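You operate a simulated robot arm through the tools that you are given. There is no shell and no other tool. Be economical: measure what you need, move in short steps, check, and stop when the job is done.

The job below is to be done with a simulated robot arm. You get a single attempt, and the scene is never put back.

## Task
Empty the green bucket, rinse it and refill it to one litre.
Fine: use the tub sink and its tap; tap off, bucket back on the worktop. Set down upright: bucket.

Only the result counts: the job must be done as asked and must still hold three seconds after the hand-in. Knocking over, shifting, dropping, spilling or breaking anything else fails it.

## Robot
A 7-joint arm with a two-finger gripper, on a carriage that runs on a rail from [-1503, 2] to [877, -1] (x, y) and turns from -131 to 201 degrees about z. Base frame: it is fixed where the carriage stands at the start and does not move with it; the origin is on the floor, on the carriage's upright axis, x ahead of it, y to its left, z up; the surface under the hand at the start is at about z = 646. Units: mm, degrees, N and s.
Its first joint turns from -149.0 to 149.0 degrees. Places, roughly: bucket [-1000, 1000, 1750]; large grey bucket [1500, 750, 250]; large measuring cup [-1250, 1000, 1500]; sink tap [600, 600, 900]; spot under the spout [400, 700, 600]; tub sink [400, 700, 700]. Payload 2.45 kg.
The TCP is the grasp point between the finger pads, 26 mm short of the fingertips. In the tool frame z runs along the fingers and y along their closing line. Largest opening 96 mm; the body of the gripper starts 69 mm behind the TCP.
Orientation is told as [roll, pitch, yaw] about the base's x, y, z axes, in that order, counted from this pose: with the fingers straight down and closing along the base's y, the tool's x points along the base's -x, its y along +y and its z along -z.

## Interface
- The arm moves only by the tool servo_tool. Its arguments are lists of equal length, an entry for each row: "slide": the shift along the base's x, y, z in units of 20 mm (1.0 is 20 mm), a list of three; "dr": the turn, a rotation vector about the base's x, y, z in units of 4 degrees (1.0 is 4 degrees), a list of three. In form: {"slide": [[dx, dy, dz], ...], "dr": [[ax, ay, az], ...]}. A call has 1 to 20 rows; each row shifts and turns the commanded pose from where the row before left it. "hand" is the finger opening in mm, from 0 to 96, set as the call begins (left out, the last holds). A call with a number of a shift or a turn outside -1 to 1 is refused whole. Rows are played at 5 a second. More than 50 mm and 8.6 degrees between two rows, or a gripper value outside its range, and nothing of the call is played. A pose out of reach is approached as far as the arm can. The call stops where the force on the tool passes 40 N (or 10 N more than at its start, if that is more) or the arm is blocked; 0.2 s more then pass. The fingers move at their own pace and stop on an object; they squeeze with about 31 N. The grip force told is the motor's: it shows also when the fingers shut on nothing. Time passes only in rows, and 0.2 s behind the last, so rows that do not move let the fingers close. The reply holds the time, the measured pose of the TCP, the force on the tool along the base axes, the opening and the grip force, in the units named above and with some noise, with the torque about the TCP (base axes, N m) and any sound that the robot's microphone picked up, and new pictures: "show" is both (left out), scene, wrist or none.
- Cameras (640 x 400 px; columns grow to the right, rows downward): "scene" is now at [8.4, 219.4, 1612.2]; the picture's right is [0.74, -0.67, 0.00], its down [-0.52, -0.58, -0.63] and it looks along [0.42, 0.46, -0.78] (base axes); focal length 285 px, centre (320, 200). "wrist" rides on the gripper at [82, 3, -98] in the tool frame; the picture's right is [-0.04, 1.00, 0.00], its down [-0.73, -0.03, -0.68] and it looks along [-0.68, -0.03, 0.73] (tool axes); focal length 256 px, centre (320, 200).
- slide_trunk(by): slides the trunk up (or, below 0, down) by that many mm; the arm and the scene camera ride with it, the base frame stays. It gives what a move gives, with no picture.
- roll_base(legs): drives the robot by 1 to 6 legs, each [ahead, left, turn to the left] in mm, mm and degrees, along the robot's own axes; the way and the turn of a leg run together, so that a leg with both is an arc; at most 1500 mm and 180 degrees a leg. The arm and the cameras ride along, it lands a little off, and it stops where it bumps. It keeps to its track: a leg is cut to what the track allows. It gives what a move gives, and a new picture of the scene camera.
- head_to(pan, tilt): turns the head with the scene camera to pan (to the left, within 155 degrees either way) and tilt (down, from -29 to 69), counted from straight ahead of the robot. It gives what a move gives, and a new picture of the scene camera.
- point_at(camera, pixels): for up to 12 pixels [column, row] of the newest picture of that camera ("zoom" is the newest enlarged one), the place [x, y, z] in the base frame of the surface seen there, good to about 3 mm, but the place of the scene camera against the robot may be out by one fixed shift of up to 12 mm in any direction. The clock stands still meanwhile.
- inspect(camera, box): a new picture of the part [left, top, right, bottom] of that camera's present view, enlarged. The clock stands still meanwhile.
- job_done(): hands the job in; it is judged then, once.

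Go step by step. Measure first, check grasps and placings, and put right what went wrong. The budget is 80 turns and 260 pictures, counting those below and the enlarged ones. Unless the task says otherwise, let go and move clear before handing in, and close with one line.

The tools are called after "Emit:" as name(argument=value, ...) on one line, values as JSON. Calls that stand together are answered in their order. servo_tool: Moves the arm, as the interface text tells. Its arguments: {"type":"object","properties":{"slide":{"type":"array"},"dr":{"type":"array"},"hand":{"type":"number"},"show":{"type":"string","enum":["both","scene","wrist","none"]}},"required":["slide","dr"]} The other tools are called the same way: slide_trunk (by) slides the trunk up or down; roll_base (legs) drives the base; head_to (pan, tilt) turns the head that bears the scene camera; point_at (camera, pixels) gives the place of the surface under pixels of a picture; inspect (camera, box) takes an enlarged picture of a part of a camera's view; job_done () hands the job in.

At the start:

```text
clock: 0.0
tcp_pos: [340.1, 565.3, 1207.3]
tcp_rot: [0.3, -0.2, -0.2]
wrist_force: [0.4, 0.1, 0.8]
wrist_torque: [0.02, -0.02, 0.01]
width: 96.1
grip_force: 0.0
trunk travel left (down, up): [-625.0, 85.0]
robot x, y, heading: [4.5, -2.1, 0.1]
head pan, tilt: [47.7, 51.2]
```

scene: 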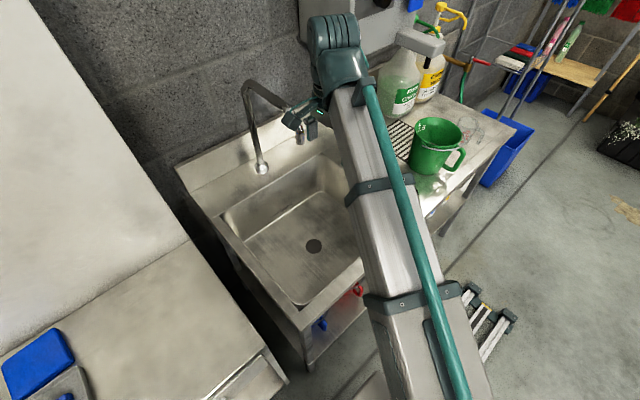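
wrist: 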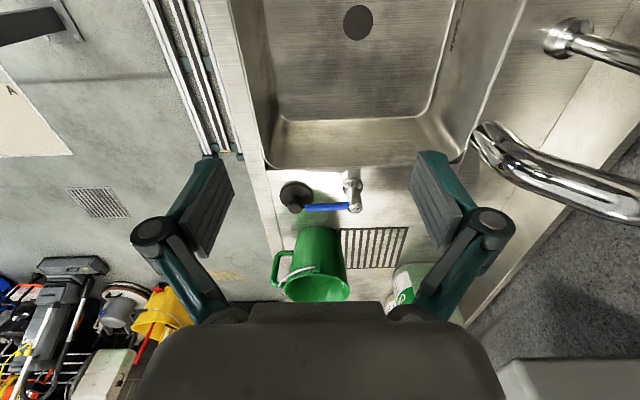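

The scene picture shows a tub sink (about 310,220) and a green jug with a handle at (435,145). The place list puts the bucket elsewhere, at x=-1000, so I'll look closer and look around before moving.

Emit:
inspect(camera="scene", box=[360, 20, 540, 220])

Emit:
point_at(camera="scene", pixels=[[435, 130], [457, 152], [314, 245], [262, 165], [285, 110], [310, 130], [358, 290], [318, 325], [440, 185], [405, 145], [230, 215], [475, 130]])

Emit:
head_to(pan=130, tilt=10)

```text
2.00 times, centred on (450, 120) of scene
```

zoom: 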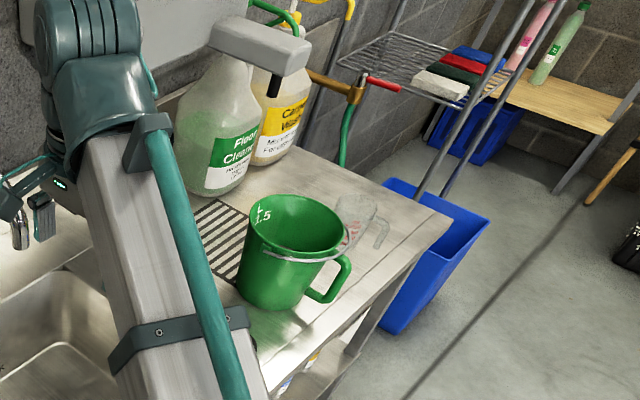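

```text
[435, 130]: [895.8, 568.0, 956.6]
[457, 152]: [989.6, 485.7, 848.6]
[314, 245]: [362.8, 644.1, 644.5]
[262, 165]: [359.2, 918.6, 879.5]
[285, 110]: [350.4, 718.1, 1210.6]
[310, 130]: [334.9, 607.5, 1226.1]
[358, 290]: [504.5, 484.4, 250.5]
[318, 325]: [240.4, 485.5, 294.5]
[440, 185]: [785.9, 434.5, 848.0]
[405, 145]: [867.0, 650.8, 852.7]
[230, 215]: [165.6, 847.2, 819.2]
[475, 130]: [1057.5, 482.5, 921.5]
```

```text
clock: 1.6
tcp_pos: [340.0, 565.3, 1205.1]
tcp_rot: [0.3, -0.1, 0.0]
wrist_force: [-0.2, -0.2, -0.5]
wrist_torque: [0.0, -0.02, 0.01]
width: 95.9
grip_force: 0.2
trunk travel left (down, up): [-625.0, 85.0]
robot x, y, heading: [-1.5, -0.6, -0.0]
head pan, tilt: [130.0, 10.0]
```

scene: 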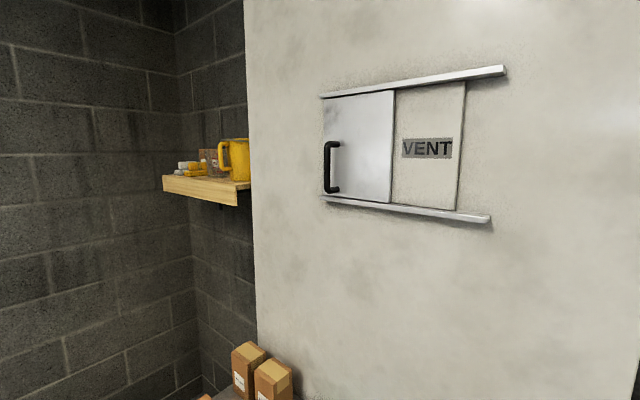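

The yellow jug on the shelf at (235,160) is a different item; the green one on the worktop is the target. I'll turn the carriage right to clear the arm from the view, then look at the sink and tap.

Emit:
roll_base(legs=[[0, 0, -70]])

Emit:
head_to(pan=125, tilt=45)

```text
clock: 5.0
tcp_pos: [649.1, -113.9, 1206.7]
tcp_rot: [0.4, -0.2, -68.8]
wrist_force: [-0.1, -0.4, -0.2]
wrist_torque: [0.01, 0.01, 0.0]
width: 95.8
grip_force: 0.0
trunk travel left (down, up): [-625.0, 85.0]
robot x, y, heading: [1.8, -0.6, -68.8]
head pan, tilt: [130.0, 10.0]
```

scene: 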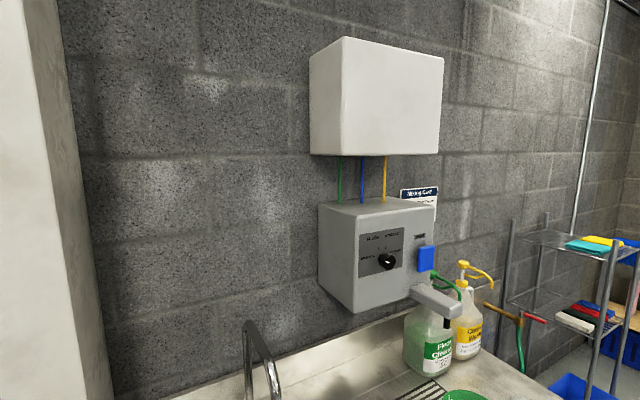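

```text
clock: 6.0
tcp_pos: [649.5, -112.7, 1206.9]
tcp_rot: [0.3, -0.3, -68.9]
wrist_force: [0.8, 1.2, 0.5]
wrist_torque: [0.02, -0.01, 0.02]
width: 95.9
grip_force: 0.1
trunk travel left (down, up): [-625.0, 85.0]
robot x, y, heading: [2.1, -0.1, -68.9]
head pan, tilt: [125.0, 45.0]
```

scene: 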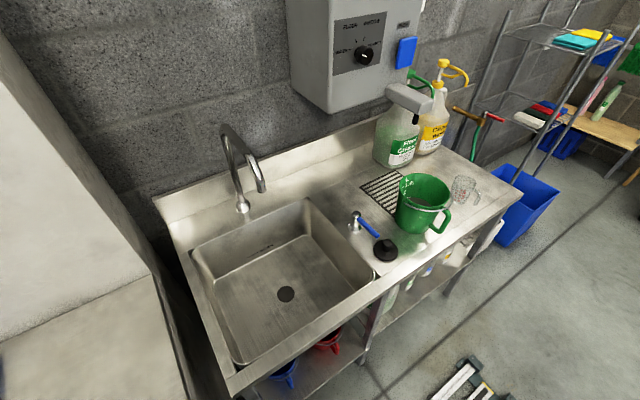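

Now the sink is clear: spout end near (262,185), blue tap lever at (368,228), black plug at (385,250), green bucket at (423,205). I'll zoom in on the tap and the bucket, and measure.

Emit:
point_at(camera="scene", pixels=[[354, 227], [357, 214], [378, 236], [366, 224], [385, 248], [262, 188], [263, 182], [228, 130], [285, 293], [243, 205], [375, 275], [200, 255]])

Emit:
inspect(camera="scene", box=[330, 155, 490, 275])

Emit:
point_at(camera="zoom", pixels=[[296, 95], [390, 85], [482, 125], [360, 120], [320, 300], [375, 310], [385, 135], [452, 215], [405, 290], [445, 170]])

Emit:
inspect(camera="scene", box=[180, 110, 340, 230])

```text
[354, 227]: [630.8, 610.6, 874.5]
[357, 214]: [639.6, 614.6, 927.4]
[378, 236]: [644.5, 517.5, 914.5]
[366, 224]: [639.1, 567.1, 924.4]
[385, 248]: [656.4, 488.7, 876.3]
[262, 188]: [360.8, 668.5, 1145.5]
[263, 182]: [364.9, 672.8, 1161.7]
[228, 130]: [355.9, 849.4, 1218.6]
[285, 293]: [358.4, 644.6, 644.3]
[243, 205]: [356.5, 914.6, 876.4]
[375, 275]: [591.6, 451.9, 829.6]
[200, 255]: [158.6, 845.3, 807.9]
```

```text
3.33 times, centred on (410, 215) of scene
```

zoom: 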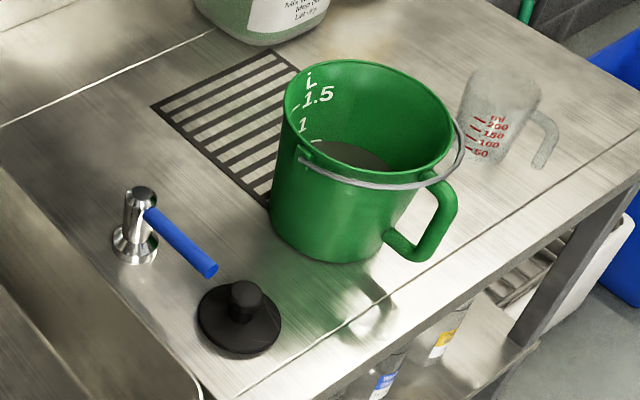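

```text
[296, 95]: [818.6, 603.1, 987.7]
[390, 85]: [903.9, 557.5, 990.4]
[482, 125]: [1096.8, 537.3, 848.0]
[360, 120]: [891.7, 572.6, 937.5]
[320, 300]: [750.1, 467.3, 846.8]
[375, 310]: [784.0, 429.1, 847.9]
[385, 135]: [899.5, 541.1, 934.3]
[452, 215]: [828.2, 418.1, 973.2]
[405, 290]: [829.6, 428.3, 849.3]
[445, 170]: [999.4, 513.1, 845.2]
```

```text
3.33 times, centred on (260, 170) of scene
```

zoom: 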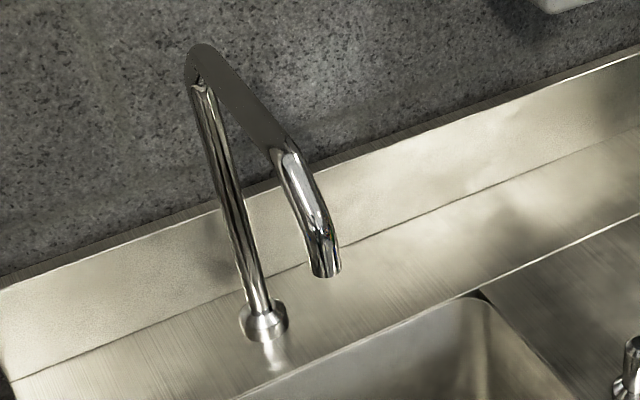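

The bucket sits at roughly (855, 520) on the worktop at z≈848, rim z≈990, with dark water inside just under the 1 L mark. Its handle faces -y and its bail rests on the rim. The tap's blue lever (368,228) points -y. I'll drive to x≈250, which reaches bucket, sink and tap, with the arm over the bucket.

Emit:
roll_base(legs=[[0, 0, 46], [230, 98, 0]])

Emit:
head_to(pan=67, tilt=45)

Emit:
servo_tool(slide=[[0, 0, 0]], dr=[[0, 0, 0]], show="both")

```text
clock: 9.9
tcp_pos: [786.6, 389.1, 1205.9]
tcp_rot: [0.3, -0.1, -22.7]
wrist_force: [0.3, 0.4, -1.1]
wrist_torque: [0.02, 0.01, 0.01]
width: 95.9
grip_force: 0.1
trunk travel left (down, up): [-625.0, 85.0]
robot x, y, heading: [257.6, -1.3, -22.7]
head pan, tilt: [125.0, 45.0]
```

scene: 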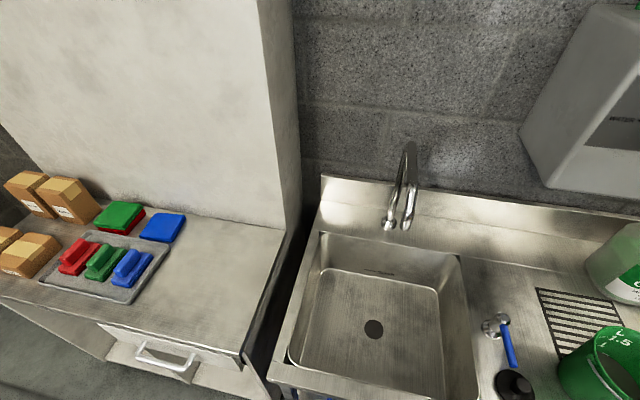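

```text
clock: 11.2
tcp_pos: [785.6, 389.4, 1206.9]
tcp_rot: [0.3, -0.2, -22.6]
wrist_force: [-0.4, -0.1, 0.9]
wrist_torque: [0.02, -0.02, 0.02]
width: 96.2
grip_force: 0.0
trunk travel left (down, up): [-625.0, 85.0]
robot x, y, heading: [253.9, 0.0, -22.6]
head pan, tilt: [67.0, 45.0]
```

scene: 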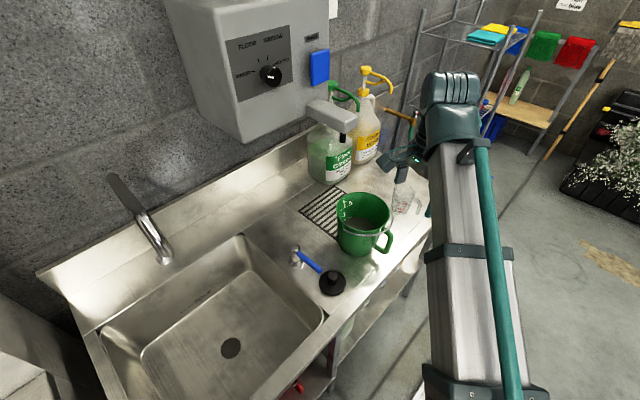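

```text
clock: 11.6
tcp_pos: [785.7, 389.3, 1206.8]
tcp_rot: [0.3, -0.2, -22.8]
wrist_force: [0.5, -0.3, 0.2]
wrist_torque: [0.0, -0.02, 0.0]
width: 95.9
grip_force: 0.0
trunk travel left (down, up): [-625.0, 85.0]
robot x, y, heading: [254.5, 0.1, -22.7]
head pan, tilt: [67.0, 45.0]
```

scene: 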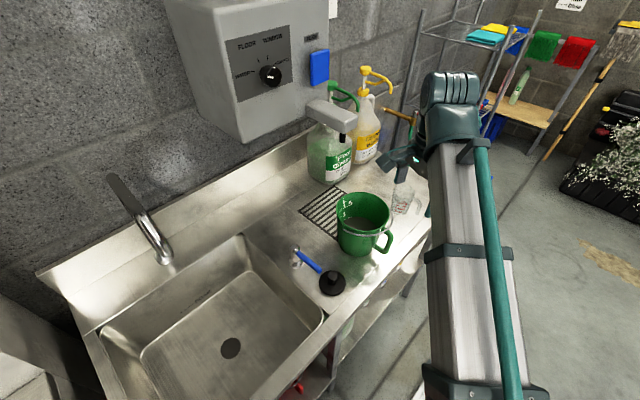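
wrist: 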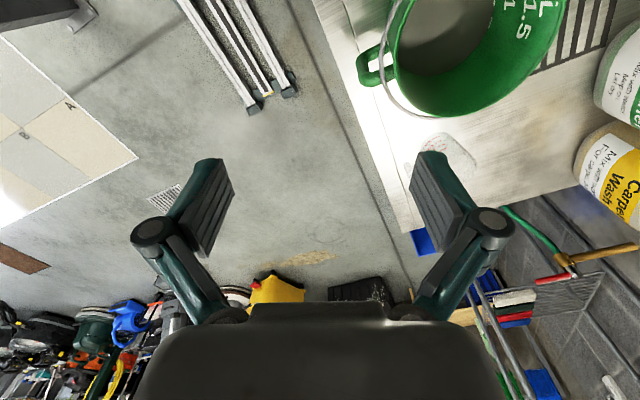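

The bucket is at (365,225) in the scene picture, with its handle at (388,240). I'll zoom in and measure the rim, handle, water and bail.

Emit:
inspect(camera="scene", box=[280, 170, 440, 290])

Emit:
inspect(camera="wrist", box=[340, 0, 580, 150])

Emit:
point_at(camera="wrist", pixels=[[360, 73], [388, 72], [375, 52], [375, 85], [394, 40], [408, 95], [440, 112], [500, 98], [550, 60], [440, 45], [384, 60], [565, 10]])

```text
3.33 times, centred on (360, 230) of scene
```

zoom: 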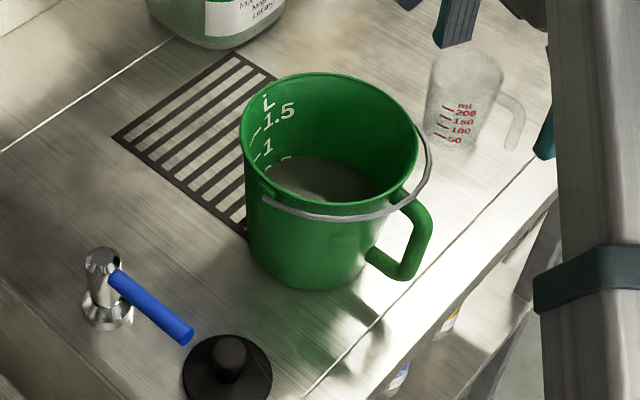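

```text
2.67 times, centred on (460, 75) of wrist
```

zoom: 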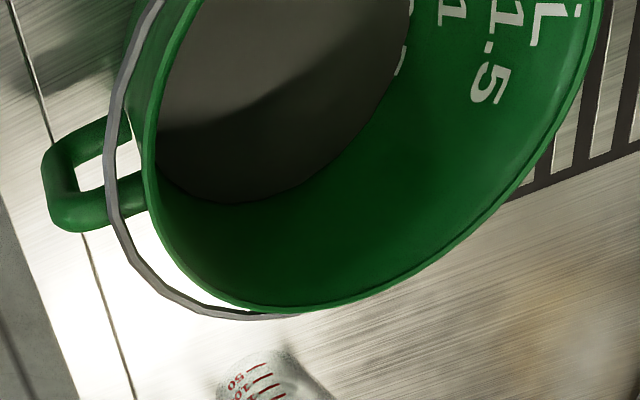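

```text
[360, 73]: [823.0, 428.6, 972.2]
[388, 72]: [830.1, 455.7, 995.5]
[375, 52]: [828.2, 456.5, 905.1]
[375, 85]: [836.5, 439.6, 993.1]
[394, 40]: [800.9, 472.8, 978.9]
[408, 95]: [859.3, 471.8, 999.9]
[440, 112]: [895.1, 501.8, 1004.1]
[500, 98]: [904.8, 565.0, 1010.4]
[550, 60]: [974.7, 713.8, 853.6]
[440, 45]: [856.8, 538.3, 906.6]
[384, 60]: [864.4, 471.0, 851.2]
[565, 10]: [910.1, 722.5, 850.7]
```

Measured: rim z≈1003, centre about (836,543), radius ≈72; handle points almost straight -y, ending near (823,428). The dark water surface is at z≈907, about 0.45 L. I'll turn the hand so the fingers straddle the handle (yaw +90, camera facing the bucket) and hover above it.

Emit:
servo_tool(slide=[[0, 0, 0], [0, 0, 0], [0, 0, 0], [0, 0, 0], [0, 0, 0], [0, 0, 0], [0, 0, 0], [0, 0, 0], [0, 0, 0], [0, 0, 0], [0, 0, 0], [0, 0, 0], [0, 0, 0], [0, 0, 0], [0.5, 0.5, 0], [0.5, 0.5, 0], [0.5, 0.5, 0], [0.5, 0.5, 0], [0, 0, 0], [0, 0, 0]], dr=[[0, 0, 1], [0, 0, 1], [0, 0, 1], [0, 0, 1], [0, 0, 1], [0, 0, 1], [0, 0, 1], [0, 0, 1], [0, 0, 1], [0, 0, 1], [0, 0, 1], [0, 0, 1], [0, 0, 1], [0, 0, 1], [0, 0, 1], [0, 0, 1], [0, 0, 1], [0, 0, 1], [0, 0, 1], [0, 0, 1]], show="none")

Emit:
servo_tool(slide=[[0, 0, -1], [0, 0, -1], [0, 0, -1], [0, 0, 0], [0, 0, 0], [0, 0, 0], [0, 0, 0], [0, 0, 0]], dr=[[0, 0, 1], [0, 0, 1], [0, 0, 1], [0, 0, 1], [0, 0, 1], [0, 0, 1], [0, 0, 1], [0, 0, 1]], show="wrist")

```text
clock: 15.8
tcp_pos: [825.3, 428.7, 1205.4]
tcp_rot: [0.3, -0.1, 57.4]
wrist_force: [-1.1, 0.0, -0.3]
wrist_torque: [0.0, -0.04, -0.02]
width: 96.3
grip_force: 0.1
trunk travel left (down, up): [-625.0, 85.0]
robot x, y, heading: [254.4, 0.3, -22.7]
head pan, tilt: [67.0, 45.0]
```

```text
clock: 17.6
tcp_pos: [826.2, 428.9, 1146.0]
tcp_rot: [0.3, -0.1, 89.2]
wrist_force: [-0.1, 0.3, 0.2]
wrist_torque: [-0.01, -0.01, -0.01]
width: 96.3
grip_force: 0.1
trunk travel left (down, up): [-625.0, 85.0]
robot x, y, heading: [256.5, 1.0, -22.9]
head pan, tilt: [67.0, 45.0]
```

wrist: 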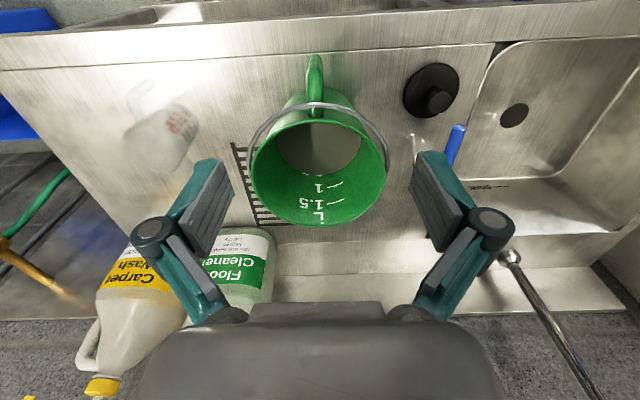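

The hand turned fully and the handle shows at (315,85) between the fingers' columns. I'll measure handle, rim and water with the wrist camera.

Emit:
inspect(camera="wrist", box=[220, 30, 420, 230])

Emit:
point_at(camera="wrist", pixels=[[314, 58], [315, 66], [308, 80], [321, 80], [315, 80], [315, 95], [316, 108], [253, 165], [385, 165], [316, 223], [316, 150], [332, 186]])

```text
2.00 times, centred on (320, 130) of wrist
```

zoom: 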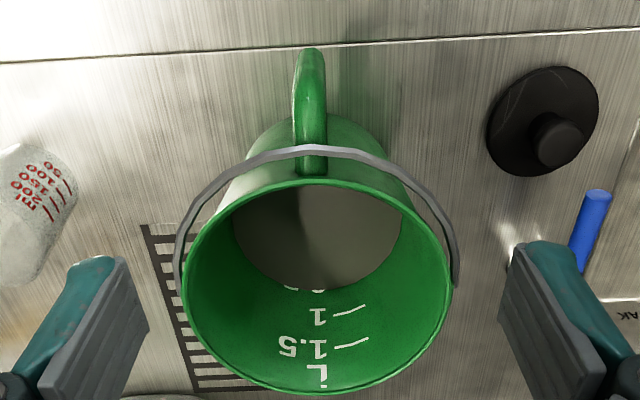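

```text
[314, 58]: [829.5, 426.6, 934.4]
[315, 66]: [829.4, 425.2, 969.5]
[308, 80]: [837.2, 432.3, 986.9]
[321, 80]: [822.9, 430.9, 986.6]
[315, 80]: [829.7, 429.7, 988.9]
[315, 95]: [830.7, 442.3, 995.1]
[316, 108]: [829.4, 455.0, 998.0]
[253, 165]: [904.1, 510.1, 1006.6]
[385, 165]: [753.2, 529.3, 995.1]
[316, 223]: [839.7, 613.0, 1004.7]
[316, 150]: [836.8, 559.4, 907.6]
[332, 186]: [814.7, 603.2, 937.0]
```

The handle bar is centred at x≈830, y≈433, with its top at z≈990; the 1 L mark reads about z 937 and the water 907.6. I'll descend onto the handle to z≈962 with the fingers straddling it.

Emit:
servo_tool(slide=[[0.19, 0.4, -1], [0, 0, -1], [0, 0, -1], [0, 0, -1], [0, 0, -1], [0, 0, -1], [0, 0, -1], [0, 0, -1], [0, 0, -1], [0, 0, -0.2], [0, 0, 0]], dr=[[0, 0, 0.2], [0, 0, 0], [0, 0, 0], [0, 0, 0], [0, 0, 0], [0, 0, 0], [0, 0, 0], [0, 0, 0], [0, 0, 0], [0, 0, 0], [0, 0, 0]], hand=70, show="both")

```text
clock: 20.0
tcp_pos: [829.5, 437.5, 963.1]
tcp_rot: [0.3, -0.2, 90.0]
wrist_force: [1.4, 0.1, 0.8]
wrist_torque: [0.01, -0.02, 0.02]
width: 69.6
grip_force: 0.1
trunk travel left (down, up): [-625.0, 85.0]
robot x, y, heading: [254.7, -0.2, -22.8]
head pan, tilt: [67.0, 45.0]
```

scene: 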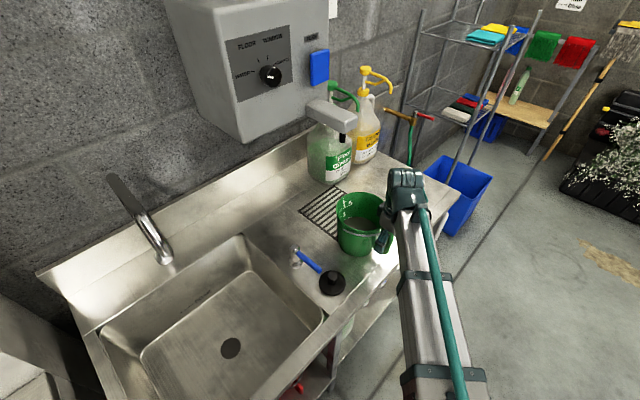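
wrist: 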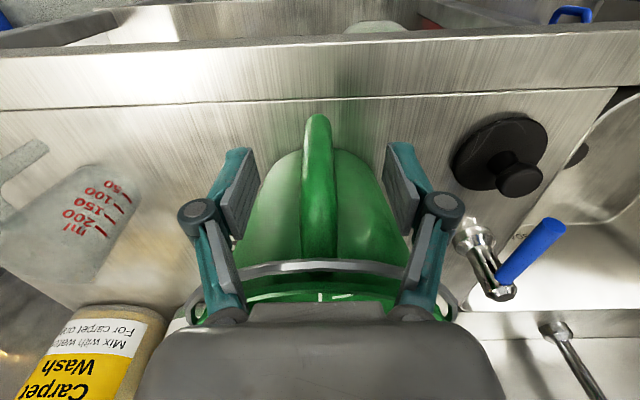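

The fingers straddle the handle cleanly at (317,180). I'll close and then make a tiny test lift.

Emit:
servo_tool(slide=[[0, 0, 0], [0, 0, 0], [0, 0, 0], [0, 0, 0]], dr=[[0, 0, 0], [0, 0, 0], [0, 0, 0], [0, 0, 0]], hand=0, show="none")

Emit:
servo_tool(slide=[[0, 0, 0.2], [0, 0, 0.2], [0, 0, 0]], dr=[[0, 0, 0], [0, 0, 0], [0, 0, 0]], show="both")

```text
clock: 21.0
tcp_pos: [829.3, 438.6, 963.4]
tcp_rot: [0.3, -0.1, 89.9]
wrist_force: [0.8, 0.3, 0.7]
wrist_torque: [-0.05, -0.06, 0.0]
width: 17.0
grip_force: 30.4
trunk travel left (down, up): [-625.0, 85.0]
robot x, y, heading: [254.2, -1.0, -22.8]
head pan, tilt: [67.0, 45.0]
```

```text
clock: 21.8
tcp_pos: [829.7, 438.3, 970.2]
tcp_rot: [0.3, -0.1, 90.1]
wrist_force: [-0.4, -1.0, -6.7]
wrist_torque: [-0.7, 0.02, 0.01]
width: 16.5
grip_force: 31.0
trunk travel left (down, up): [-625.0, 85.0]
robot x, y, heading: [256.2, 2.4, -22.8]
head pan, tilt: [67.0, 45.0]
```

scene: 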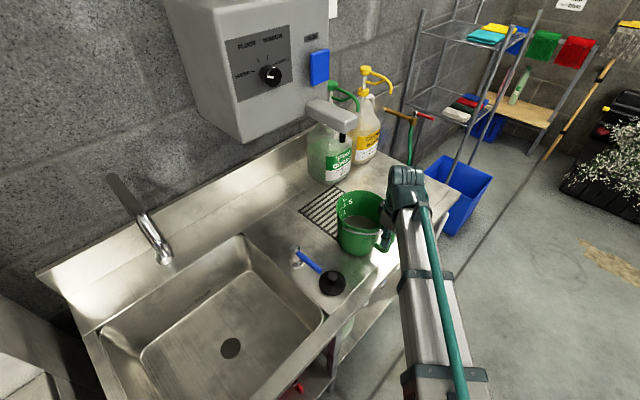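
wrist: 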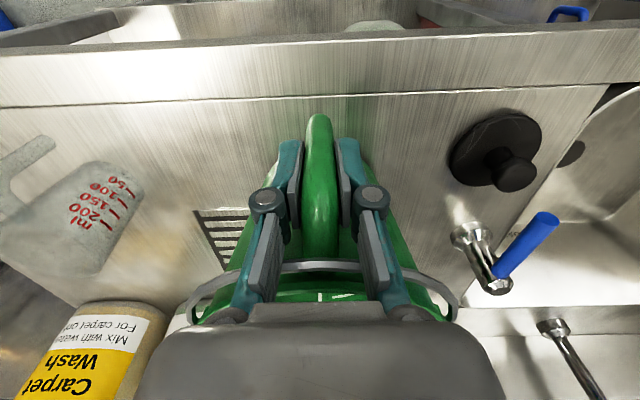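

It bears 6.7 N and 0.7 N m with no visible slip. I'll raise 20 mm more and check that the bucket stays level.

Emit:
servo_tool(slide=[[0, 0, 0.5], [0, 0, 0.5], [0, 0, 0], [0, 0, 0]], dr=[[0, 0, 0], [0, 0, 0], [0, 0, 0], [0, 0, 0]], show="none")

Emit:
inspect(camera="scene", box=[280, 170, 440, 290])

Emit:
point_at(camera="zoom", pixels=[[240, 115], [320, 75], [410, 105], [270, 195], [325, 180], [300, 275], [390, 250]])

```text
clock: 22.8
tcp_pos: [830.6, 439.2, 988.5]
tcp_rot: [0.4, -0.3, 90.1]
wrist_force: [-0.8, 0.1, -8.1]
wrist_torque: [-0.69, 0.02, -0.05]
width: 16.6
grip_force: 31.0
trunk travel left (down, up): [-625.0, 85.0]
robot x, y, heading: [249.9, 1.2, -22.5]
head pan, tilt: [67.0, 45.0]
```

```text
3.33 times, centred on (360, 230) of scene
```

zoom: 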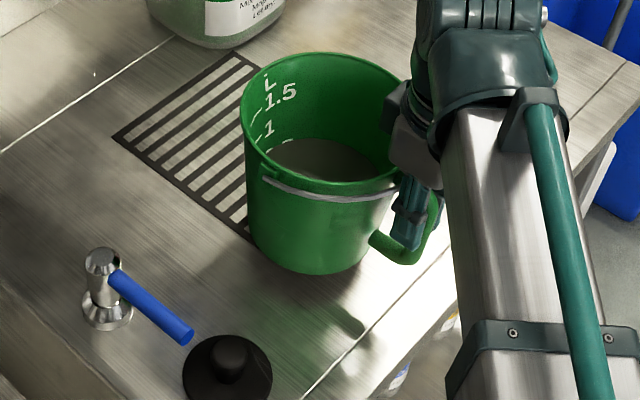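

```text
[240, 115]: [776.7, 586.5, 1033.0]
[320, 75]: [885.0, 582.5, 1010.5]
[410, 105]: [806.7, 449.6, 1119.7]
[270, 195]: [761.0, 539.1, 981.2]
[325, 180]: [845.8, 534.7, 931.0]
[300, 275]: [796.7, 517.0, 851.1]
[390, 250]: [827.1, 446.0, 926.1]
```

The bucket hangs level (rim z≈1033 on one side, 1010 measured on the other side; water flat) with 8 N load, so the handle grip holds. I'll lift it over the tap lever and carry it above the sink, keeping it short of the spout.

Emit:
servo_tool(slide=[[0, 0, 0.5], [0, 0, 1], [0, 0, 1], [0, 0, 1], [0, 0, 1], [-0.3, 0, 0.5], [-0.6, 0.1, 0], [-0.8, 0.1, 0], [-0.8, 0.1, 0], [-0.8, 0.1, 0], [-0.8, 0.1, 0], [-0.8, 0.1, 0], [-0.8, 0.1, 0], [-0.8, 0.1, 0], [-0.8, 0.1, 0], [-0.8, 0.1, 0], [-0.8, 0.1, 0], [-0.8, 0.1, 0], [-0.8, 0.1, 0], [-0.6, 0.1, 0]], dr=[[0, 0, 0], [0, 0, 0], [0, 0, 0], [0, 0, 0], [0, 0, 0], [0, 0, 0], [0, 0, 0], [0, 0, 0], [0, 0, 0], [0, 0, 0], [0, 0, 0], [0, 0, 0], [0, 0, 0], [0, 0, 0], [0, 0, 0], [0, 0, 0], [0, 0, 0], [0, 0, 0], [0, 0, 0], [0, 0, 0]], show="none")

Emit:
servo_tool(slide=[[-0.8, 0, 0], [-0.8, 0, 0], [-0.8, 0, 0], [-0.8, 0, 0], [-0.8, 0, 0], [-0.8, 0, 0], [-0.8, 0, 0], [-0.5, 0, 0], [0, 0, 0]], dr=[[0, 0, 0], [0, 0, 0], [0, 0, 0], [0, 0, 0], [0, 0, 0], [0, 0, 0], [0, 0, 0], [0, 0, 0], [0, 0, 0]], show="both")

```text
clock: 27.0
tcp_pos: [609.1, 465.4, 1090.3]
tcp_rot: [0.3, -0.2, 89.9]
wrist_force: [0.4, 0.1, -8.1]
wrist_torque: [-0.74, 0.01, -0.02]
width: 16.6
grip_force: 31.4
trunk travel left (down, up): [-625.0, 85.0]
robot x, y, heading: [250.6, -2.4, -22.9]
head pan, tilt: [67.0, 45.0]
```

```text
clock: 29.0
tcp_pos: [486.7, 465.1, 1090.7]
tcp_rot: [0.3, -0.1, 90.0]
wrist_force: [1.0, 0.6, -6.7]
wrist_torque: [-0.72, 0.01, -0.01]
width: 16.6
grip_force: 30.7
trunk travel left (down, up): [-625.0, 85.0]
robot x, y, heading: [253.7, -3.3, -22.6]
head pan, tilt: [67.0, 45.0]
```

scene: 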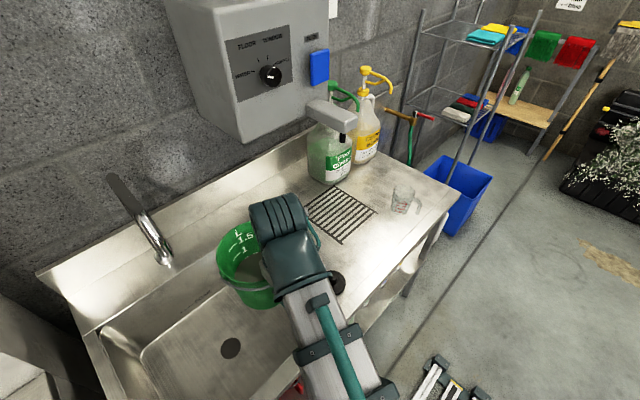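
wrist: 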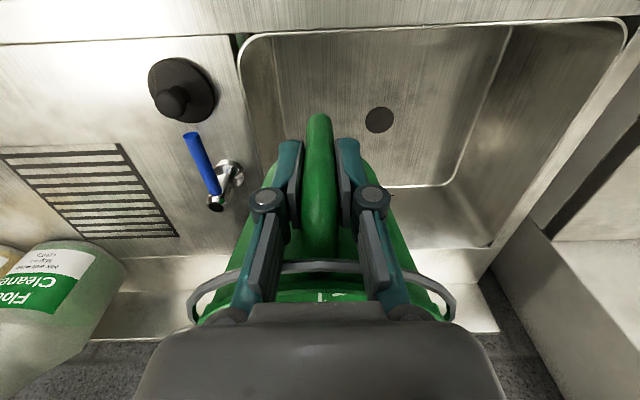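

The bucket is over the sink's right side and still level. I'll lower to z≈990, shift a little deeper over the basin and begin tipping it toward -x.

Emit:
servo_tool(slide=[[0, 0, -0.8], [0, 0, -0.8], [0, 0, -0.8], [0, 0, -0.8], [-0.4, 0.2, -0.8], [-0.8, 0.3, -0.7], [-0.8, 0.3, 0], [-0.3, 0.2, 0], [0, 0, 0]], dr=[[0, 0, 0], [0, 0, 0], [0, 0, 0], [0, 0, 0], [0, 0, 0], [0, 0, 0], [0, 0, 0], [0, 0, 0], [0, 0, 0]], show="none")

Emit:
servo_tool(slide=[[0, 0, 0], [0, 0, 0], [0, 0, 0], [0, 0, 0], [0, 0, 0], [0, 0, 0], [0, 0, 0], [0, 0, 0], [0, 0, 0], [0, 0, 0], [0, 0, 0], [0, 0, 0]], dr=[[0, -1, 0], [0, -1, 0], [0, -1, 0], [0, -1, 0], [0, -1, 0], [0, -1, 0], [0, -1, 0], [0, -1, 0], [0, -1, 0], [0, -1, 0], [0, -1, 0], [0, -1, 0]], show="both")

```text
clock: 31.0
tcp_pos: [439.9, 485.3, 993.4]
tcp_rot: [0.3, -0.1, 90.0]
wrist_force: [-0.2, 0.6, -7.1]
wrist_torque: [-0.68, 0.05, -0.03]
width: 16.7
grip_force: 31.3
trunk travel left (down, up): [-625.0, 85.0]
robot x, y, heading: [251.4, -0.1, -23.0]
head pan, tilt: [67.0, 45.0]
```

```text
clock: 33.6
tcp_pos: [444.1, 483.7, 998.2]
tcp_rot: [-47.7, -0.2, 89.7]
wrist_force: [-0.3, 0.3, -7.9]
wrist_torque: [-0.64, 0.2, -0.01]
width: 16.9
grip_force: 31.3
trunk travel left (down, up): [-625.0, 85.0]
robot x, y, heading: [252.7, -0.7, -22.7]
head pan, tilt: [67.0, 45.0]
```

scene: 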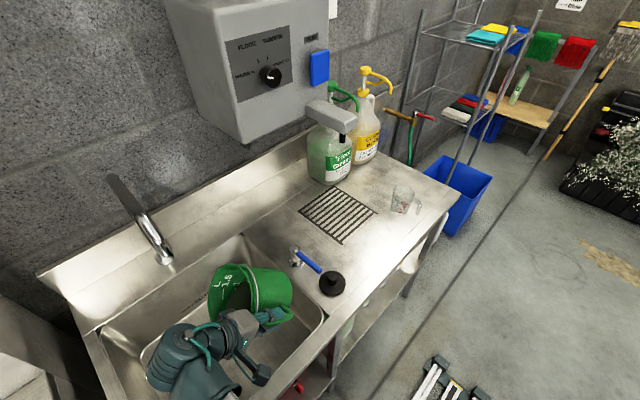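
wrist: 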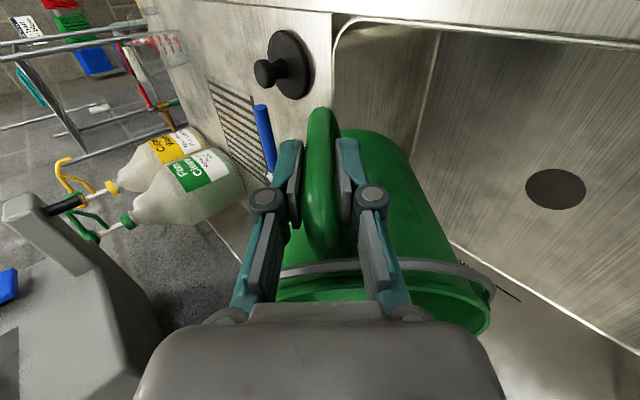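

Tilted 48° with the grip firm; the mouth is over the basin at (225,290). I'll keep tipping to about 100°.

Emit:
servo_tool(slide=[[0, 0, 0], [0, 0, 0], [0, 0, 0], [0, 0, 0], [0, 0, 0], [0, 0, 0], [0, 0, 0], [0, 0, 0], [0, 0, 0], [0, 0, 0], [0, 0, 0], [0, 0, 0], [0, 0, 0], [0, 0, 0], [0, 0, 0]], dr=[[0, -1, 0], [0, -1, 0], [0, -1, 0], [0, -1, 0], [0, -1, 0], [0, -1, 0], [0, -1, 0], [0, -1, 0], [0, -1, 0], [0, -1, 0], [0, -1, 0], [0, -1, 0], [0, -1, 0], [0, 0, 0], [0, 0, 0]], show="both")

```text
clock: 37.0
tcp_pos: [495.3, 468.6, 998.1]
tcp_rot: [-99.5, -0.6, 83.7]
wrist_force: [-0.8, 0.4, -1.9]
wrist_torque: [-0.15, 0.14, -0.01]
width: 16.9
grip_force: 31.5
trunk travel left (down, up): [-625.0, 85.0]
robot x, y, heading: [254.5, -2.5, -22.7]
head pan, tilt: [67.0, 45.0]
stopped in row 15: the arm was blocked; the commanded pose is now the measured one
```

scene: 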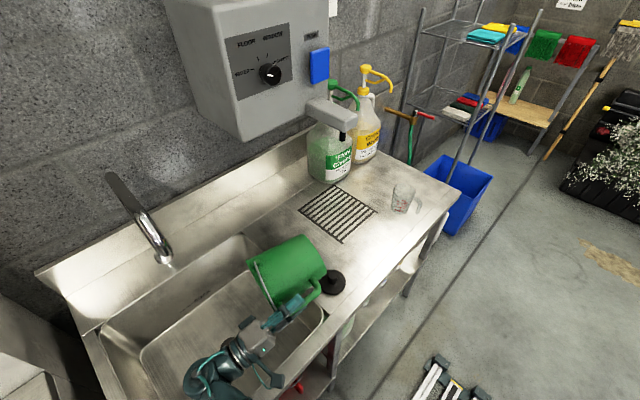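
wrist: 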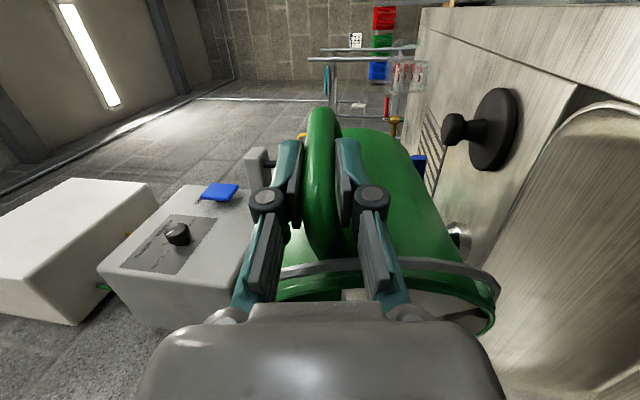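

The bucket is tipped ~100° and the load dropped to about 2 N, so it has drained into the sink. Now I'll swing it back upright, drawing back over the basin.

Emit:
servo_tool(slide=[[0, 0, 0], [0, 0, 0], [0, 0, 0], [0, 0, 0], [0, 0, 0], [0, 0, 0], [0, 0, 0], [-0.5, 0.1, 0], [-0.5, 0.1, 0], [-0.5, 0.1, 0], [-0.5, 0.1, 0], [-0.5, 0.1, 0], [-0.5, 0.1, 0], [-0.5, 0.1, 0], [0, 0, 0], [0, 0, 0], [0, 0, 0], [0, 0, 0], [0, 0, 0], [0, 0, 0]], dr=[[0.1, 0.99, 0], [0.1, 0.99, 0], [0.1, 0.99, 0], [0.1, 0.99, 0], [0.1, 0.99, 0], [0.1, 0.99, 0], [0.1, 0.99, 0], [0.1, 0.99, 0], [0.1, 0.99, 0], [0.1, 0.99, 0], [0.1, 0.99, 0], [0.1, 0.99, 0], [0.1, 0.99, 0], [0.1, 0.99, 0], [0.1, 0.99, 0], [0.1, 0.99, 0], [0.1, 0.99, 0], [0.1, 0.99, 0], [0.1, 0.99, 0], [0.1, 0.99, 0]], show="none")

Emit:
servo_tool(slide=[[0, 0, 0], [0, 0, 0], [0, 0, 0], [0, 0, 0], [0, 0, 0], [0, 0, 0], [0, 0, 0], [0, 0, 0]], dr=[[0.1, 0.99, 0], [0.1, 0.99, 0], [0.1, 0.99, 0], [0.1, 0.99, 0], [0.1, 0.88, 0], [0, 0, 0.8], [0, 0, 0.8], [0, 0, 0]], show="both")

```text
clock: 41.2
tcp_pos: [424.6, 482.0, 1000.9]
tcp_rot: [-20.0, 0.2, 83.7]
wrist_force: [-0.1, -0.4, -2.6]
wrist_torque: [-0.16, -0.02, 0.01]
width: 16.6
grip_force: 30.6
trunk travel left (down, up): [-625.0, 85.0]
robot x, y, heading: [253.7, 0.2, -22.6]
head pan, tilt: [67.0, 45.0]
```

```text
clock: 43.0
tcp_pos: [424.9, 483.3, 1000.3]
tcp_rot: [-0.6, 0.4, 90.3]
wrist_force: [0.4, 0.2, -2.6]
wrist_torque: [-0.17, -0.02, 0.0]
width: 16.5
grip_force: 31.1
trunk travel left (down, up): [-625.0, 85.0]
robot x, y, heading: [252.4, 0.8, -22.9]
head pan, tilt: [67.0, 45.0]
```

scene: 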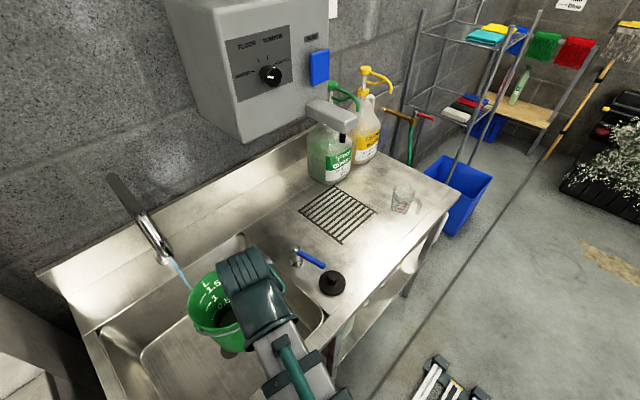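
wrist: 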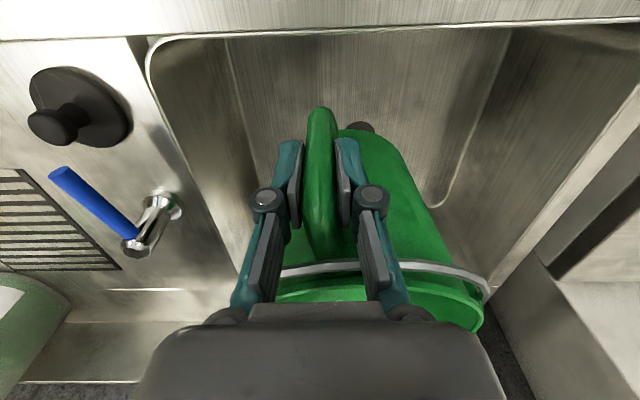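

Surprisingly a blue stream now leaves the spout at (180,275), so the bucket probably nudged the tap lever. The bucket has also turned a little in the grip. I'll zoom in and measure the lever, stream and bucket.

Emit:
inspect(camera="scene", box=[140, 220, 340, 370])

Emit:
point_at(camera="zoom", pixels=[[505, 110], [580, 150], [108, 130], [125, 165], [155, 210], [250, 165], [160, 255], [270, 325], [270, 410]])

Emit:
point_at(camera="wrist", pixels=[[130, 243], [95, 210], [58, 172], [320, 115], [320, 200], [480, 310], [470, 325]])

```text
2.67 times, centred on (240, 295) of scene
```

zoom: 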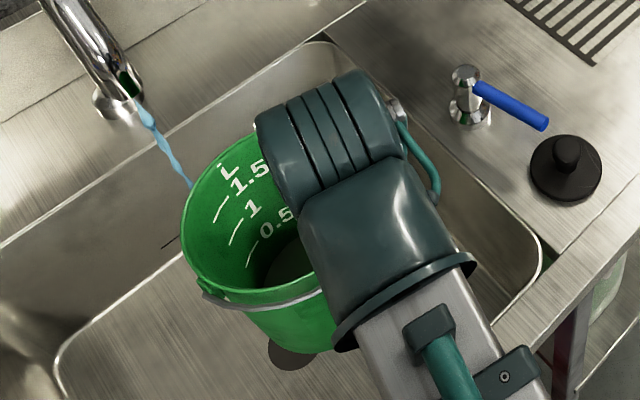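

```text
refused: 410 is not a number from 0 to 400
```

```text
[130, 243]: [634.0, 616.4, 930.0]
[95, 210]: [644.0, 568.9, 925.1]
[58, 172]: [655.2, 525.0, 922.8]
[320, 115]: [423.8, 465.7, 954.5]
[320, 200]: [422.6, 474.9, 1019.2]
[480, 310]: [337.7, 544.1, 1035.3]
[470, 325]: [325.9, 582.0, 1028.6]
```

The lever tip moved a few degrees toward +x (now ~(655,525)), which opened a trickle; so opening is tip toward +x. I'll measure the stream path.

Emit:
point_at(camera="zoom", pixels=[[140, 105], [150, 125], [162, 145], [175, 165], [185, 180], [116, 95], [195, 200], [250, 165], [275, 355], [203, 285], [330, 310]])

Emit:
inspect(camera="wrist", box=[0, 100, 240, 300])

```text
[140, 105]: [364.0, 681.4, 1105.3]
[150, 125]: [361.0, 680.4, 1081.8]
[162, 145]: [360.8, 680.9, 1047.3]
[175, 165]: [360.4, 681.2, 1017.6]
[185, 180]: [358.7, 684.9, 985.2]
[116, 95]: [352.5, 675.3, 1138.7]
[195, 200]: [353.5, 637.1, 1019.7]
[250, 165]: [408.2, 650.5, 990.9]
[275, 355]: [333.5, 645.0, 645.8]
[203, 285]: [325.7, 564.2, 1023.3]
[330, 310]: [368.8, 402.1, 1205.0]
```

```text
2.00 times, centred on (120, 200) of wrist
```

zoom: 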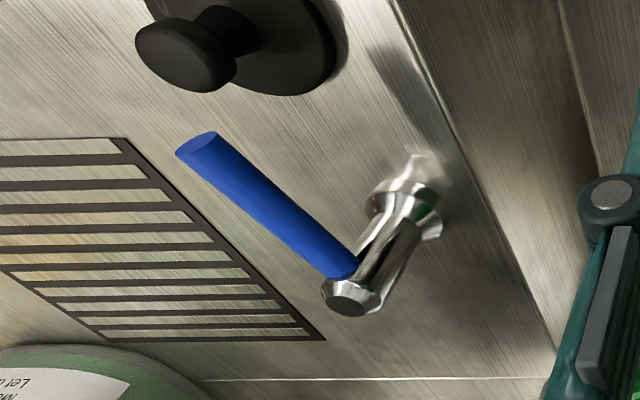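

The stream falls straight at about (361,681). The bucket's centre is now ~(396,580) (turned ~17° about the handle). I'll lower it into the basin's mouth and bring it under the stream, using the load reading to gauge the flow.

Emit:
servo_tool(slide=[[0, 0, -1], [0, 0, -1], [0, 0, -1], [0, 0, -1], [0, 0, -1], [0, 0, -1], [-0.3, 0.8, 0], [-0.4, 0.9, 0], [-0.4, 0.9, 0], [-0.4, 0.9, 0], [-0.3, 0.9, 0], [0, 0.2, 0], [0, 0, 0]], dr=[[0, 0, 0], [0, 0, 0], [0, 0, 0], [0, 0, 0], [0, 0, 0], [0, 0, 0], [0, 0, 0], [0, 0, 0], [0, 0, 0], [0, 0, 0], [0, 0, 0], [0, 0, 0], [0, 0, 0]], show="both")

Emit:
servo_tool(slide=[[0, 0, 0], [0, 0, 0], [0, 0, 0], [0, 0, 0], [0, 0, 0], [0, 0, 0], [0, 0, 0], [0, 0, 0], [0, 0, 0], [0, 0, 0], [0, 0, 0], [0, 0, 0], [0, 0, 0], [0, 0, 0], [0, 0, 0], [0, 0, 0], [0, 0, 0], [0, 0, 0], [0, 0, 0], [0, 0, 0]], dr=[[0, 0, 0], [0, 0, 0], [0, 0, 0], [0, 0, 0], [0, 0, 0], [0, 0, 0], [0, 0, 0], [0, 0, 0], [0, 0, 0], [0, 0, 0], [0, 0, 0], [0, 0, 0], [0, 0, 0], [0, 0, 0], [0, 0, 0], [0, 0, 0], [0, 0, 0], [0, 0, 0], [0, 0, 0], [0, 0, 0]], show="scene")

Emit:
inspect(camera="scene", box=[120, 220, 320, 370])

```text
clock: 45.8
tcp_pos: [388.3, 574.6, 880.9]
tcp_rot: [-0.7, 0.4, 90.1]
wrist_force: [-0.3, 0.0, -2.6]
wrist_torque: [-0.18, -0.03, -0.01]
width: 16.3
grip_force: 31.1
trunk travel left (down, up): [-625.0, 85.0]
robot x, y, heading: [249.7, -0.8, -22.7]
head pan, tilt: [67.0, 45.0]
```

scene: 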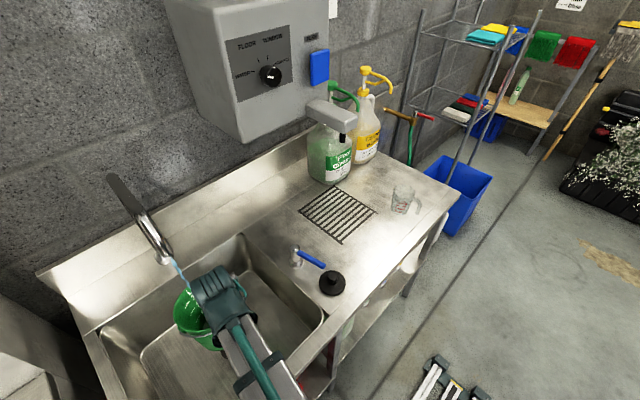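
wrist: 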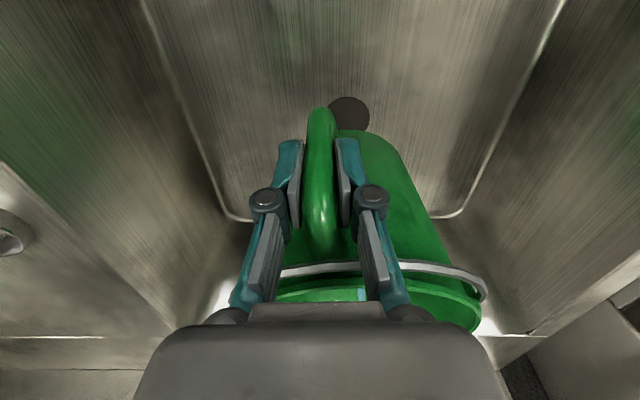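

```text
clock: 50.0
tcp_pos: [388.4, 574.3, 880.5]
tcp_rot: [-0.7, 0.5, 90.2]
wrist_force: [-0.7, 0.6, -1.6]
wrist_torque: [-0.19, -0.07, 0.0]
width: 16.3
grip_force: 30.8
trunk travel left (down, up): [-625.0, 85.0]
robot x, y, heading: [254.1, 2.2, -22.9]
head pan, tilt: [67.0, 45.0]
```

scene: 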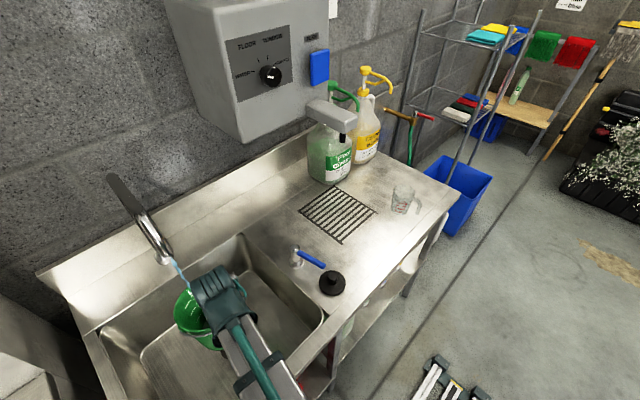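

```text
2.67 times, centred on (220, 295) of scene
```

zoom: 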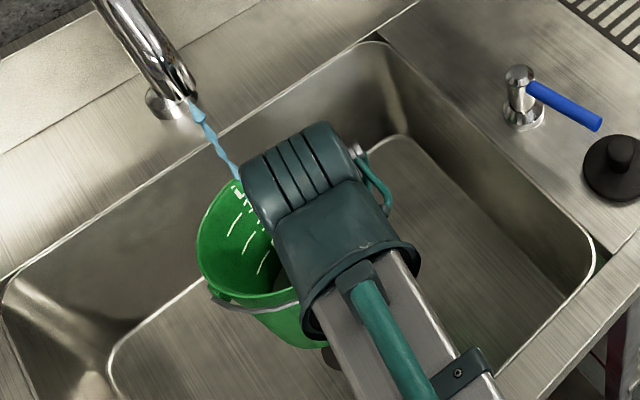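

The trickle is very slow (torque only 0.18→0.19 N m over 4 s). I'll set the bucket down on the basin floor under the spout, then open the lever further.

Emit:
servo_tool(slide=[[0, 0, -1], [0, 0, -1], [0, 0, -1], [0, 0, -1], [0, 0, -0.8], [0, 0, -0.4], [0, 0, -0.2], [0, 0, -0.2], [0, 0, 0]], dr=[[0, 0, 0], [0, 0, 0], [0, 0, 0], [0, 0, 0], [0, 0, 0], [0, 0, 0], [0, 0, 0], [0, 0, 0], [0, 0, 0]], show="scene")

Emit:
inspect(camera="scene", box=[120, 220, 320, 370])

```text
clock: 52.0
tcp_pos: [388.8, 573.6, 770.3]
tcp_rot: [-0.6, 0.3, 90.2]
wrist_force: [0.2, -2.6, 6.1]
wrist_torque: [0.73, 0.06, 0.02]
width: 16.3
grip_force: 30.9
trunk travel left (down, up): [-625.0, 85.0]
robot x, y, heading: [253.3, 0.4, -22.7]
head pan, tilt: [67.0, 45.0]
```

scene: 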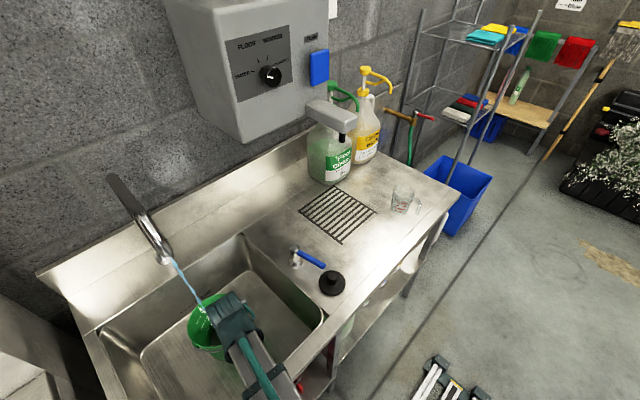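

```text
2.67 times, centred on (220, 295) of scene
```

zoom: 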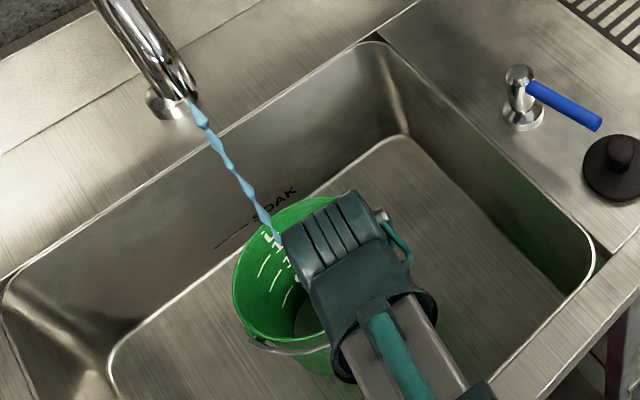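

The bucket's far edge touches the floor (force +6 N) and the stream enters it. I'll release, let it settle, and rise clear.

Emit:
servo_tool(slide=[[0, 0, 0], [0, 0, 0], [0, 0, 0], [0, 0, 1], [0, 0, 1], [0, 0, 1], [0, 0, 1], [0, 0, 1], [0, 0, 1], [0, 0, 1], [0, -0.5, 1], [0, -0.5, 1], [0, -0.5, 1], [0, -0.5, 1], [0, -0.5, 1]], dr=[[0, 0, 0], [0, 0, 0], [0, 0, 0], [0, 0, 0], [0, 0, 0], [0, 0, 0], [0, 0, 0], [0, 0, 0], [0, 0, 0], [0, 0, 0], [0, 0, 0], [0, 0, 0], [0, 0, 0], [0, 0, 0], [0, 0, 0]], hand=60, show="both")

Emit:
inspect(camera="wrist", box=[200, 0, 440, 150])

Emit:
point_at(camera="zoom", pixels=[[320, 200]])

```text
clock: 55.2
tcp_pos: [388.5, 524.7, 1009.1]
tcp_rot: [-0.6, 0.4, 90.2]
wrist_force: [-0.1, 0.2, -0.2]
wrist_torque: [0.01, 0.01, 0.02]
width: 59.9
grip_force: 0.1
trunk travel left (down, up): [-625.0, 85.0]
robot x, y, heading: [254.5, -0.5, -22.5]
head pan, tilt: [67.0, 45.0]
```

scene: 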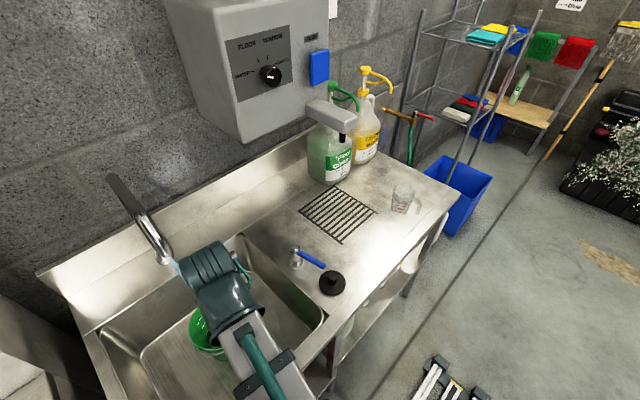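
wrist: 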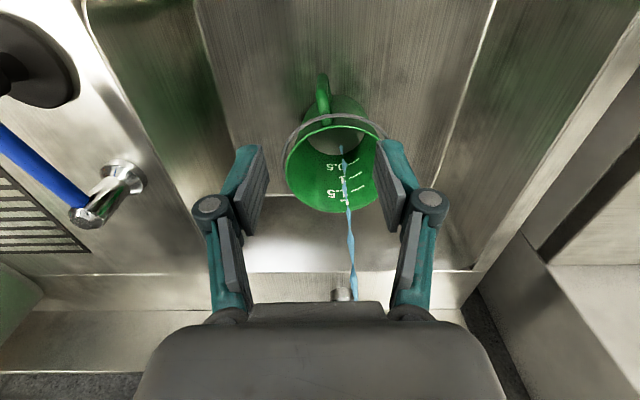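

```text
2.67 times, centred on (320, 75) of wrist
```

zoom: 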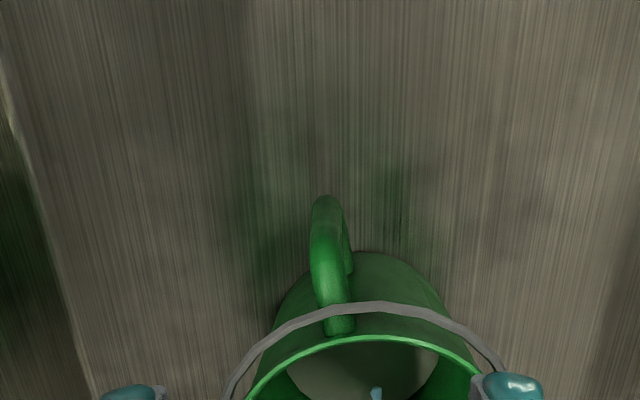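

```text
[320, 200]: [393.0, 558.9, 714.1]
```

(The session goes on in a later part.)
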